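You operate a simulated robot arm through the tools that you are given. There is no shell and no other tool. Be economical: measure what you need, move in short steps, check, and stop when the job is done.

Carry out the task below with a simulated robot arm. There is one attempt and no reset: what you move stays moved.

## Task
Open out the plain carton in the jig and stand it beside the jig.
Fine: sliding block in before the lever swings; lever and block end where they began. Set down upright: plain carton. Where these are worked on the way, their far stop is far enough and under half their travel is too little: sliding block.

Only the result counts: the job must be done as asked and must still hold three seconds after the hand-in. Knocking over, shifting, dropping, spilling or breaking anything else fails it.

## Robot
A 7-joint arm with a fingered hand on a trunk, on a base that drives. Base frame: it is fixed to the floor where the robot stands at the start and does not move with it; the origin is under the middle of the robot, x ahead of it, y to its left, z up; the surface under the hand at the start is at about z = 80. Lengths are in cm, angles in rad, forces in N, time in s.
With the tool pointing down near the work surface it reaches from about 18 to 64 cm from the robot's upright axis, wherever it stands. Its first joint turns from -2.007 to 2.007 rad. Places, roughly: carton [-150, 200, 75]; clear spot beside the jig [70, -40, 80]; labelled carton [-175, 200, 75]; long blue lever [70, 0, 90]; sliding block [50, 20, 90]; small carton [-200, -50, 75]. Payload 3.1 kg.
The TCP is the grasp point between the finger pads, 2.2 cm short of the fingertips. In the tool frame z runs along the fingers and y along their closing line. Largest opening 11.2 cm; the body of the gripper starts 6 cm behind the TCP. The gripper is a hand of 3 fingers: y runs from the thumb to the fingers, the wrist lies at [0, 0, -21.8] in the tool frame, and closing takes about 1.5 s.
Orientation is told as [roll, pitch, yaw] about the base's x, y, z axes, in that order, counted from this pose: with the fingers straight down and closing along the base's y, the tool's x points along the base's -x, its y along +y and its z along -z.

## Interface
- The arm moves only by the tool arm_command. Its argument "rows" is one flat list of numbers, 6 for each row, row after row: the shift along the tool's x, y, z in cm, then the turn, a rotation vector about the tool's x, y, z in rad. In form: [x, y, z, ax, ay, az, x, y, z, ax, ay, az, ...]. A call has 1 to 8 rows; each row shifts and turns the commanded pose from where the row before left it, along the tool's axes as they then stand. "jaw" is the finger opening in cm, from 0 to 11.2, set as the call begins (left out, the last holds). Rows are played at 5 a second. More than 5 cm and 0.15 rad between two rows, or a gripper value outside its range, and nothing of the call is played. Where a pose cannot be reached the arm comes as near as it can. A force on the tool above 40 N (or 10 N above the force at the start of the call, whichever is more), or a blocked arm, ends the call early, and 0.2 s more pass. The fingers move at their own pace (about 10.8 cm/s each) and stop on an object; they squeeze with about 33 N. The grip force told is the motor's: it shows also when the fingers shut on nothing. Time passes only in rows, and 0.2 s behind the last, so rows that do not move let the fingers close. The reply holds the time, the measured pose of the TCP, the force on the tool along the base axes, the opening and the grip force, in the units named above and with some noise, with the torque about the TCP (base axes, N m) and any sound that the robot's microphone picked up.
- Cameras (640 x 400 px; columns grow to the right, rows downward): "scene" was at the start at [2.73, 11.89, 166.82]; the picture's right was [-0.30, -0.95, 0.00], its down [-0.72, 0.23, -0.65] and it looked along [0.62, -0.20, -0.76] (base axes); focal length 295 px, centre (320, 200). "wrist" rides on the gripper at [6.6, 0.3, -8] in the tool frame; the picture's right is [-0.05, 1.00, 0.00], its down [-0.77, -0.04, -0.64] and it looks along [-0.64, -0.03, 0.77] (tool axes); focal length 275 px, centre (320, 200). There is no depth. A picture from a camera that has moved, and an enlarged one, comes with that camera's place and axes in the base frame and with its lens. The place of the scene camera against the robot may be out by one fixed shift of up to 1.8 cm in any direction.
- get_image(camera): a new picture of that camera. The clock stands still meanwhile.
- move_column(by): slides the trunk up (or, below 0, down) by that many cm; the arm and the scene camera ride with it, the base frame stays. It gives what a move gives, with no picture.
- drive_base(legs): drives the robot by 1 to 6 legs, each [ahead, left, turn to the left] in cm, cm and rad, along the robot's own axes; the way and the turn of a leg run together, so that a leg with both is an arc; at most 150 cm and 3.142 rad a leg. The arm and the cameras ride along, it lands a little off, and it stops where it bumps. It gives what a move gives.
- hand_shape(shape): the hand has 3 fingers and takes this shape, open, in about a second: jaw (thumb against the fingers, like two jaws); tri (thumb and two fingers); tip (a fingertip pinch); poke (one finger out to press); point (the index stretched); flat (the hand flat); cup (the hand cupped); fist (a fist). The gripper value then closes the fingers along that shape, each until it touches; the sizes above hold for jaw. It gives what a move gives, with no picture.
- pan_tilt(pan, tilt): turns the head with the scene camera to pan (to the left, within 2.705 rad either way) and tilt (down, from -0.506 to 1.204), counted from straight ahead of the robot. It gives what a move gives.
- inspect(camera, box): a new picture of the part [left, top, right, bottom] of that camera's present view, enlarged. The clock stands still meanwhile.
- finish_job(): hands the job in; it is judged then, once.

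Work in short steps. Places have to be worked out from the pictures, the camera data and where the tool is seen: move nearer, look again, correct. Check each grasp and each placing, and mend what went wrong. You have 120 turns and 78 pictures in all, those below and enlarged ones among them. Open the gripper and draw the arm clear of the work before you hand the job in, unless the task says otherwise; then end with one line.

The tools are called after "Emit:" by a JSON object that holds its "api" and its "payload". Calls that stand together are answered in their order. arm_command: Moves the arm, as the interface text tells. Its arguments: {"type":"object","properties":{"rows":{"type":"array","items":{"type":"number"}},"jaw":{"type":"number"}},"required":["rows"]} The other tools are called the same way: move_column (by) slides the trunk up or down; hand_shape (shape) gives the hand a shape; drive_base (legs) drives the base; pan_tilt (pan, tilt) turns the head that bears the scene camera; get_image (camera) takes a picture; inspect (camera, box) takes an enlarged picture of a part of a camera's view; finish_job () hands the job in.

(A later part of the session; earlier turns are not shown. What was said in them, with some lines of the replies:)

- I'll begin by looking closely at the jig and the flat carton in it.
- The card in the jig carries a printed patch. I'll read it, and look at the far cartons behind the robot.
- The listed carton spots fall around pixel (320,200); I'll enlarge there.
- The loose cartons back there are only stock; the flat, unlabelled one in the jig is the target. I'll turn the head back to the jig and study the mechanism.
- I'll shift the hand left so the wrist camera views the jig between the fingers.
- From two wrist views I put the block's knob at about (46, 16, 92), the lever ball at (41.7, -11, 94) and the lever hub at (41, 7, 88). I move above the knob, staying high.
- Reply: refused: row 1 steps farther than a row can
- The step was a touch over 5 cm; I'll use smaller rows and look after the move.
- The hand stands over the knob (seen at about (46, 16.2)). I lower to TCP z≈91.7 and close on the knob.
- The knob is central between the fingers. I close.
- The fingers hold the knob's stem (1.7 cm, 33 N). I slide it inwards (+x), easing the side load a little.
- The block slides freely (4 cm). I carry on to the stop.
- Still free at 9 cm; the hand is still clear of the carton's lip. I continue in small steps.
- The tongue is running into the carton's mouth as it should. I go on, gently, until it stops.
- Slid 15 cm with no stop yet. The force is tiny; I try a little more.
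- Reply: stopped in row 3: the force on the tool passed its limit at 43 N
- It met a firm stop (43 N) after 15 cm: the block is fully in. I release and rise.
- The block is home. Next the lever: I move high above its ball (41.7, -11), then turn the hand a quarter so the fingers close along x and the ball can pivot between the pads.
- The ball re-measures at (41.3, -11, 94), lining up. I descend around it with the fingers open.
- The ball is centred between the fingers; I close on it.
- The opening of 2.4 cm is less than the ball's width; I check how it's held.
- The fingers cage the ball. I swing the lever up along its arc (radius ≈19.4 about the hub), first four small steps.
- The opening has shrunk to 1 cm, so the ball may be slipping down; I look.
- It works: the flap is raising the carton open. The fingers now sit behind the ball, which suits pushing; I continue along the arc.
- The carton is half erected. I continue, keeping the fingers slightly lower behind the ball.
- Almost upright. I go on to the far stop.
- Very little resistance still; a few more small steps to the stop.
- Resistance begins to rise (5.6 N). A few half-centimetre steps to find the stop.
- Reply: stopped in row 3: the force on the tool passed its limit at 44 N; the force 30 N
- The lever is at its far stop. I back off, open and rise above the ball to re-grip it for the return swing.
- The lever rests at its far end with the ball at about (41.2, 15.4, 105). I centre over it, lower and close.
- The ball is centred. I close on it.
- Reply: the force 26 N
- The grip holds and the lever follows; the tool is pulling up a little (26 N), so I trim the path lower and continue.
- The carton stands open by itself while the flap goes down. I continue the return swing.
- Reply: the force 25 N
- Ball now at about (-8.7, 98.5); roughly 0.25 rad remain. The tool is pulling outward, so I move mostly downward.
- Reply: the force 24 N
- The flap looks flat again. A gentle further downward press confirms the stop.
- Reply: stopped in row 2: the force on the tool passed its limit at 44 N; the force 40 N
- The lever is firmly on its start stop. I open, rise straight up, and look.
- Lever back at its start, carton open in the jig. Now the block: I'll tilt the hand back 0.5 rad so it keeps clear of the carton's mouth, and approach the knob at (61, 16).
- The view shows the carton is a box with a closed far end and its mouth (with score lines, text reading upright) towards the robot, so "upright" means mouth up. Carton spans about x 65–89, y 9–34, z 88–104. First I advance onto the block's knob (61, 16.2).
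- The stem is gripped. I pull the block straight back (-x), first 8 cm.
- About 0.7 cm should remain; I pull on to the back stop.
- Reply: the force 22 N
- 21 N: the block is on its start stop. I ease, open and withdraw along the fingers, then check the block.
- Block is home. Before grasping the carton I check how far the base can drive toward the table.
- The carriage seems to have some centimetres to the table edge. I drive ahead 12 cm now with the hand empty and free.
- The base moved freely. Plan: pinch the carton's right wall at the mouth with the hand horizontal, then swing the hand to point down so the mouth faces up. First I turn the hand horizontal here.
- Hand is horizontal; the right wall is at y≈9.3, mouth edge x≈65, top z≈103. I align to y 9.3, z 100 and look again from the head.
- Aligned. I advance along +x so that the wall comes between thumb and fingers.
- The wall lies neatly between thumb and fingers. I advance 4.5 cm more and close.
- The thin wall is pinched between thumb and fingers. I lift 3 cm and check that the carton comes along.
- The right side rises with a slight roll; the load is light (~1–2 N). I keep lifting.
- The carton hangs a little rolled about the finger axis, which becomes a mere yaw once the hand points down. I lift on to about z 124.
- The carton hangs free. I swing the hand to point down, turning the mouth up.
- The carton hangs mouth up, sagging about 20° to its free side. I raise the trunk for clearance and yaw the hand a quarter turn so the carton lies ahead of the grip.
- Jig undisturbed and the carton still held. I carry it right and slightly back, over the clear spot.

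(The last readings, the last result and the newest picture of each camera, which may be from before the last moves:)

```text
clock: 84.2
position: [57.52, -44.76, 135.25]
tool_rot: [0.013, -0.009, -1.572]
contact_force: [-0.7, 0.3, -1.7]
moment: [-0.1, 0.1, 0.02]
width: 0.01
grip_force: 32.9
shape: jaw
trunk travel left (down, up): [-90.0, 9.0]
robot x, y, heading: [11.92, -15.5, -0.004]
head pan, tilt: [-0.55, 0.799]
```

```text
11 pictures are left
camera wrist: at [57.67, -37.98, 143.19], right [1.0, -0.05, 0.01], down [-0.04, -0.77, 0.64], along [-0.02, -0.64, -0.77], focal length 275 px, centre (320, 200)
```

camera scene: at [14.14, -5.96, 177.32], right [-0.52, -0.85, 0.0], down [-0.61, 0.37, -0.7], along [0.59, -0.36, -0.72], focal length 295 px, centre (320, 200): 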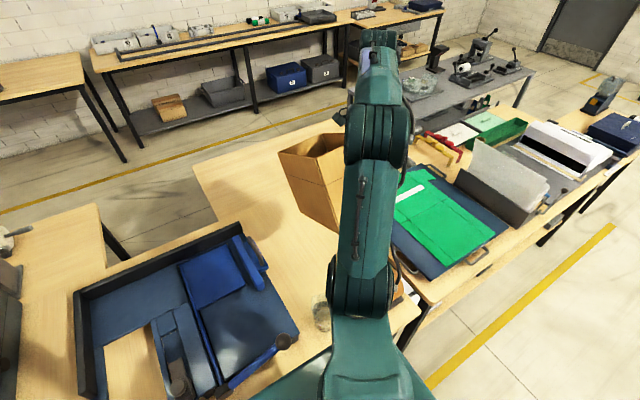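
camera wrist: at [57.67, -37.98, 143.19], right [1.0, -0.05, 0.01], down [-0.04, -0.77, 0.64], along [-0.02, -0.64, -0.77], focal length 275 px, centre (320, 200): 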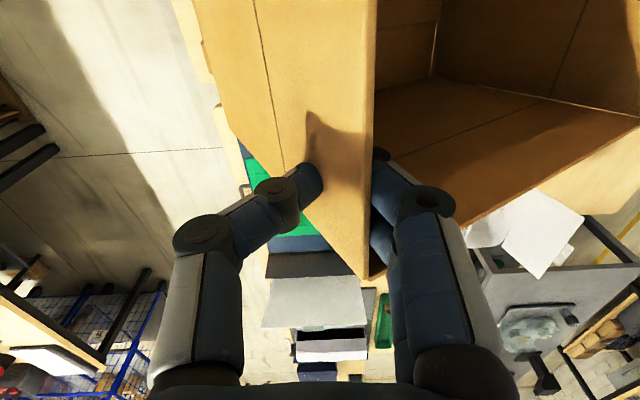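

The carton's far end sags ~20° (and ~5° sideways). I tilt the hand to level it and check.

Emit:
{"api": "arm_command", "payload": {"rows": [0, 0, 0, -0.09, 0, 0, 0, 0, 0, -0.09, 0, 0, 0, 0, 0, -0.09, 0, 0, 0, 0, 0, -0.09, 0.05, 0, 0, 0, 0, 0, 0.05, 0]}}

Emit:
{"api": "inspect", "payload": {"camera": "scene", "box": [240, 100, 440, 260]}}

```text
clock: 85.4
position: [57.65, -44.77, 135.14]
tool_rot: [0.375, 0.086, -1.537]
contact_force: [-0.5, 0.6, -1.3]
moment: [-0.12, 0.16, 0.02]
width: 0.0
grip_force: 32.7
shape: jaw
trunk travel left (down, up): [-90.0, 9.0]
robot x, y, heading: [11.85, -15.97, 0.004]
head pan, tilt: [-0.55, 0.799]
```

```text
2.50 times, centred on (340, 180) of scene
camera zoom: at [14.21, -6.04, 177.32], right [-0.52, -0.85, 0.0], down [-0.61, 0.37, -0.7], along [0.59, -0.36, -0.72], focal length 737 px, centre (270, 250)
```

zoom: 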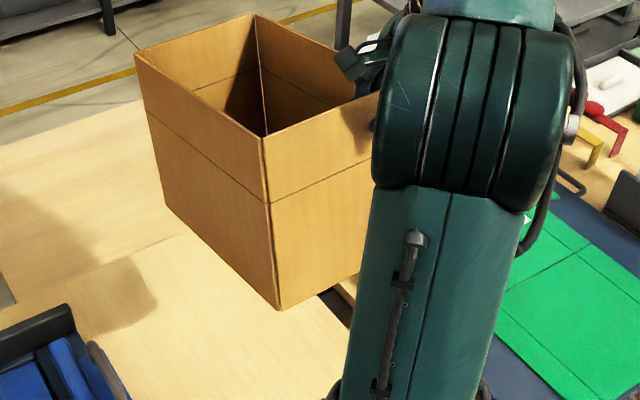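

The carton is level within about 3° and over the spot (x 58–82, y -50…-31). I lower: trunk back 10 cm, then the arm straight down 19 cm.

Emit:
{"api": "move_column", "payload": {"by": -10}}

Emit:
{"api": "arm_command", "payload": {"rows": [-0.22, -0.85, 2.23, 0, 0, 0, -0.22, -0.85, 2.23, 0, 0, 0, -0.22, -0.85, 2.23, 0, 0, 0, -0.22, -0.85, 2.23, 0, 0, 0, -0.22, -0.85, 2.23, 0, 0, 0, -0.22, -0.85, 2.23, 0, 0, 0, -0.22, -0.85, 2.23, 0, 0, 0]}}

Emit:
{"api": "get_image", "payload": {"camera": "scene"}}

```text
clock: 86.7
position: [57.51, -44.57, 125.21]
tool_rot: [0.375, 0.085, -1.537]
contact_force: [-0.2, 0.0, -1.3]
moment: [-0.07, 0.2, 0.02]
width: 0.01
grip_force: 33.0
shape: jaw
trunk travel left (down, up): [-80.0, 19.0]
robot x, y, heading: [11.92, -15.86, -0.003]
head pan, tilt: [-0.55, 0.799]
```

```text
clock: 88.3
position: [57.8, -44.75, 108.53]
tool_rot: [0.374, 0.086, -1.539]
contact_force: [-0.1, -0.8, -1.3]
moment: [-0.09, 0.12, -0.02]
width: 0.02
grip_force: 33.2
shape: jaw
trunk travel left (down, up): [-80.0, 19.0]
robot x, y, heading: [11.85, -15.9, 0.0]
head pan, tilt: [-0.55, 0.799]
```

```text
9 pictures are left
camera scene: at [14.17, -6.03, 167.32], right [-0.52, -0.85, 0.0], down [-0.61, 0.37, -0.7], along [0.59, -0.36, -0.72], focal length 295 px, centre (320, 200)
```

scene: 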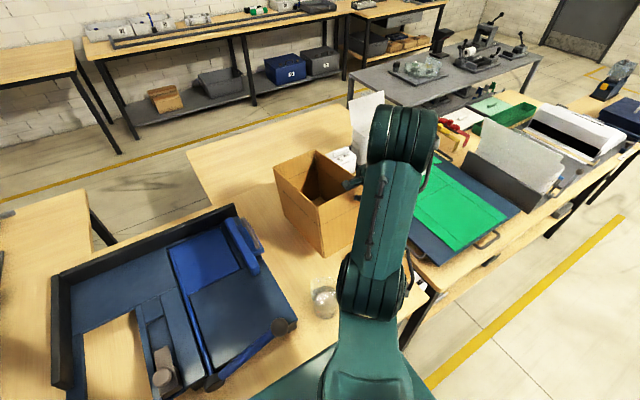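

All clear around it. I lower the last few centimetres in small steps, watching the force.

Emit:
{"api": "arm_command", "payload": {"rows": [-0.09, -0.35, 0.93, 0, 0, 0, -0.09, -0.35, 0.93, 0, 0, 0, -0.09, -0.35, 0.93, 0, 0, 0, -0.09, -0.35, 0.93, 0, 0, 0]}}

Emit:
{"api": "arm_command", "payload": {"rows": [-0.05, -0.18, 0.47, 0, 0, 0, -0.05, -0.18, 0.47, 0, 0, 0]}}

```text
clock: 89.3
position: [57.73, -44.71, 104.44]
tool_rot: [0.376, 0.085, -1.538]
contact_force: [-0.9, 0.3, -1.8]
moment: [-0.05, 0.16, -0.05]
width: 0.0
grip_force: 33.4
shape: jaw
trunk travel left (down, up): [-80.0, 19.0]
robot x, y, heading: [11.87, -16.01, 0.002]
head pan, tilt: [-0.55, 0.799]
```

```text
clock: 89.9
position: [57.8, -44.73, 103.43]
tool_rot: [0.373, 0.085, -1.538]
contact_force: [-0.7, -0.2, -1.6]
moment: [-0.09, 0.19, 0.0]
width: 0.0
grip_force: 33.1
shape: jaw
trunk travel left (down, up): [-80.0, 19.0]
robot x, y, heading: [12.12, -16.0, 0.001]
head pan, tilt: [-0.55, 0.799]
```

No contact yet; onward by half centimetres.

Emit:
{"api": "arm_command", "payload": {"rows": [-0.05, -0.18, 0.47, 0, 0, 0, -0.05, -0.18, 0.47, 0, 0, 0]}}

Emit:
{"api": "arm_command", "payload": {"rows": [-0.05, -0.18, 0.47, 0, 0, 0, -0.05, -0.18, 0.47, 0, 0, 0]}}

Emit:
{"api": "inspect", "payload": {"camera": "scene", "box": [240, 130, 400, 258]}}

```text
clock: 90.5
position: [57.75, -44.67, 102.4]
tool_rot: [0.374, 0.085, -1.537]
contact_force: [-0.9, -0.4, -0.3]
moment: [0.0, 0.03, 0.0]
width: 0.0
grip_force: 32.6
shape: jaw
trunk travel left (down, up): [-80.0, 19.0]
robot x, y, heading: [11.82, -15.88, 0.001]
head pan, tilt: [-0.55, 0.799]
```

```text
clock: 91.1
position: [57.65, -44.91, 101.37]
tool_rot: [0.372, 0.087, -1.538]
contact_force: [-1.0, -0.4, -0.5]
moment: [-0.01, -0.03, 0.07]
width: 0.0
grip_force: 32.7
shape: jaw
trunk travel left (down, up): [-80.0, 19.0]
robot x, y, heading: [12.0, -16.23, -0.001]
head pan, tilt: [-0.55, 0.799]
```

```text
3.12 times, centred on (320, 194) of scene
camera zoom: at [14.09, -5.96, 167.32], right [-0.52, -0.85, 0.0], down [-0.61, 0.37, -0.7], along [0.59, -0.36, -0.72], focal length 921 px, centre (320, 219)
```

zoom: 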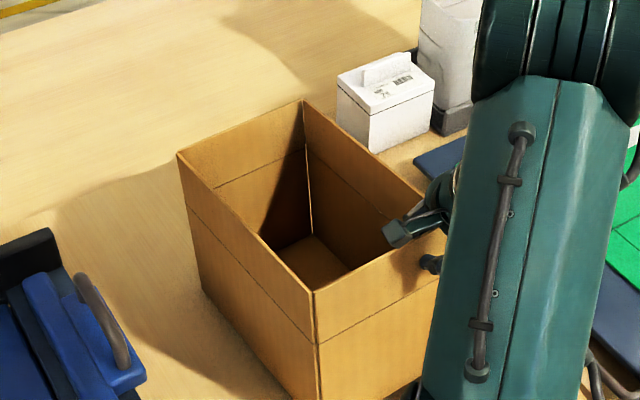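

The load has gone off the hand (≈0 N): the carton rests on the table. One more slight lowering to seat it, then release.

Emit:
{"api": "arm_command", "payload": {"rows": [-0.04, -0.15, 0.4, 0, 0, 0, -0.04, -0.15, 0.4, 0, 0, 0]}}

Emit:
{"api": "inspect", "payload": {"camera": "scene", "box": [240, 140, 400, 268]}}

```text
clock: 91.7
position: [57.81, -44.66, 100.71]
tool_rot: [0.375, 0.087, -1.538]
contact_force: [-0.6, -0.1, -0.5]
moment: [0.0, -0.03, 0.05]
width: 0.0
grip_force: 33.0
shape: jaw
trunk travel left (down, up): [-80.0, 19.0]
robot x, y, heading: [12.02, -15.76, 0.001]
head pan, tilt: [-0.55, 0.799]
```

```text
3.12 times, centred on (320, 204) of scene
camera zoom: at [14.08, -5.96, 167.32], right [-0.52, -0.85, 0.0], down [-0.61, 0.37, -0.7], along [0.59, -0.36, -0.72], focal length 921 px, centre (320, 188)
```

zoom: 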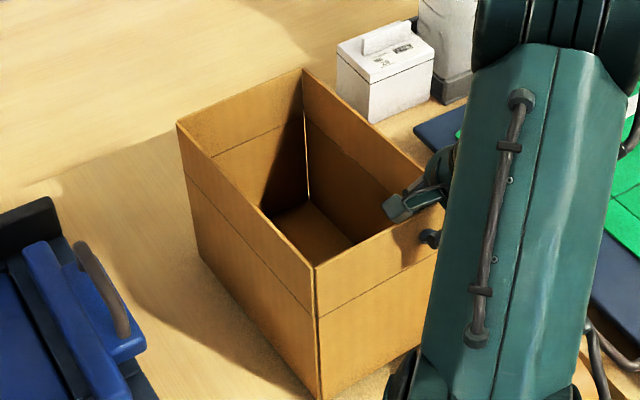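

It stands flat. I open the fingers gently and withdraw along the finger axis.

Emit:
{"api": "arm_command", "payload": {"rows": [0, 0, 0, 0, 0, 0, 0, 0, 0, 0, 0, 0, 0, 0, 0, 0, 0, 0, 0, 0, 0, 0, 0, 0], "jaw": 6}}

Emit:
{"api": "arm_command", "payload": {"rows": [0, 0, -1.5, 0, 0, 0, 0, 0, -2, 0, 0, 0, 0, 0, -3, 0, 0, 0, 0, 0, -3, 0, 0, 0, 0, 0, -3, 0, 0, 0, 0, 0, -4, 0, 0, 0]}}

Emit:
{"api": "inspect", "payload": {"camera": "scene", "box": [240, 140, 400, 268]}}

```text
clock: 92.7
position: [57.76, -44.69, 100.49]
tool_rot: [0.373, 0.085, -1.538]
contact_force: [0.2, -0.3, -0.5]
moment: [-0.01, -0.02, -0.01]
width: 5.95
grip_force: 0.1
shape: jaw
trunk travel left (down, up): [-80.0, 19.0]
robot x, y, heading: [11.96, -15.89, -0.0]
head pan, tilt: [-0.55, 0.799]
```

```text
clock: 94.1
position: [51.67, -46.23, 115.98]
tool_rot: [0.375, 0.086, -1.537]
contact_force: [-0.4, 0.6, 0.1]
moment: [0.02, -0.05, -0.03]
width: 5.91
grip_force: 0.1
shape: jaw
trunk travel left (down, up): [-80.0, 19.0]
robot x, y, heading: [11.97, -16.11, -0.001]
head pan, tilt: [-0.55, 0.799]
```

```text
3.12 times, centred on (320, 204) of scene
camera zoom: at [13.94, -5.89, 167.31], right [-0.52, -0.85, 0.0], down [-0.61, 0.37, -0.7], along [0.6, -0.36, -0.72], focal length 921 px, centre (320, 188)
```

zoom: 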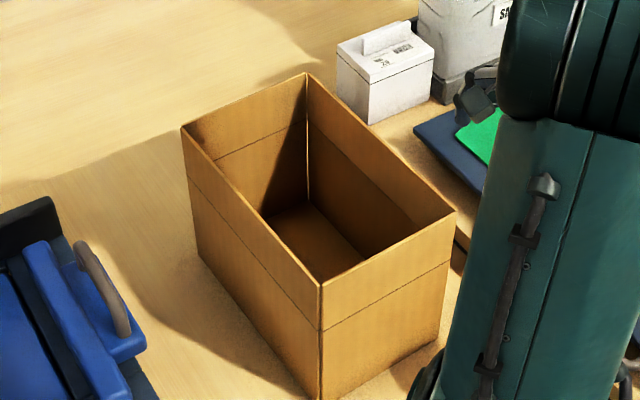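

The carton stands upright and free beside the jig. I raise the arm clear and take a last overall look.

Emit:
{"api": "arm_command", "payload": {"rows": [0, 0, -4, 0, 0, 0, 0, 0, -4, 0, 0, 0, 0, 0, -4, 0, 0, 0]}}

Emit:
{"api": "get_image", "payload": {"camera": "scene"}}

Emit:
{"api": "inspect", "payload": {"camera": "scene", "box": [40, 200, 360, 400]}}

```text
clock: 94.9
position: [47.39, -47.21, 127.03]
tool_rot: [0.374, 0.085, -1.537]
contact_force: [0.1, 0.2, 0.3]
moment: [-0.04, 0.0, 0.01]
width: 5.96
grip_force: 0.0
shape: jaw
trunk travel left (down, up): [-80.0, 19.0]
robot x, y, heading: [12.0, -16.04, -0.001]
head pan, tilt: [-0.55, 0.799]
```

```text
5 pictures are left
camera scene: at [14.02, -5.98, 167.32], right [-0.52, -0.85, 0.0], down [-0.61, 0.37, -0.7], along [0.59, -0.36, -0.72], focal length 295 px, centre (320, 200)
```

scene: 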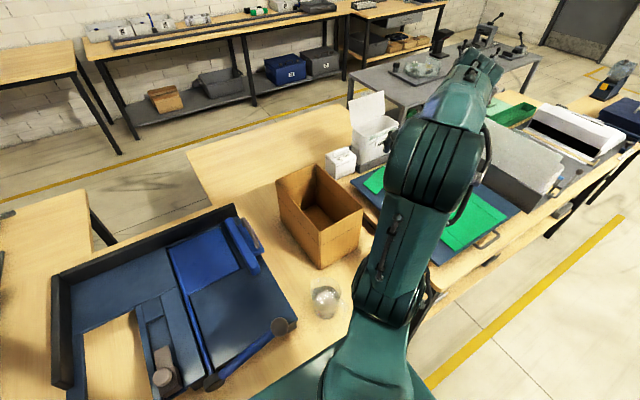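

```text
2.00 times, centred on (200, 300) of scene
camera zoom: at [14.02, -5.98, 167.32], right [-0.52, -0.85, 0.0], down [-0.61, 0.37, -0.7], along [0.59, -0.36, -0.72], focal length 590 px, centre (560, 0)
```

zoom: 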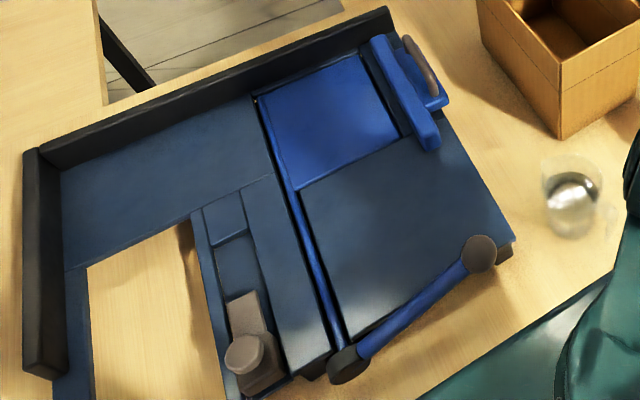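

Lever and block are back at their starts, the carton stands open and upright beside the jig, the mug is untouched, and the hand is open and clear. I hand the job in.

Emit:
{"api": "finish_job", "payload": {}}

```text
The job is handed in.
```

The plain carton is opened out and stands upright, mouth up, on the clear spot beside the jig. The block went in before the lever swung, and both are back where they began.
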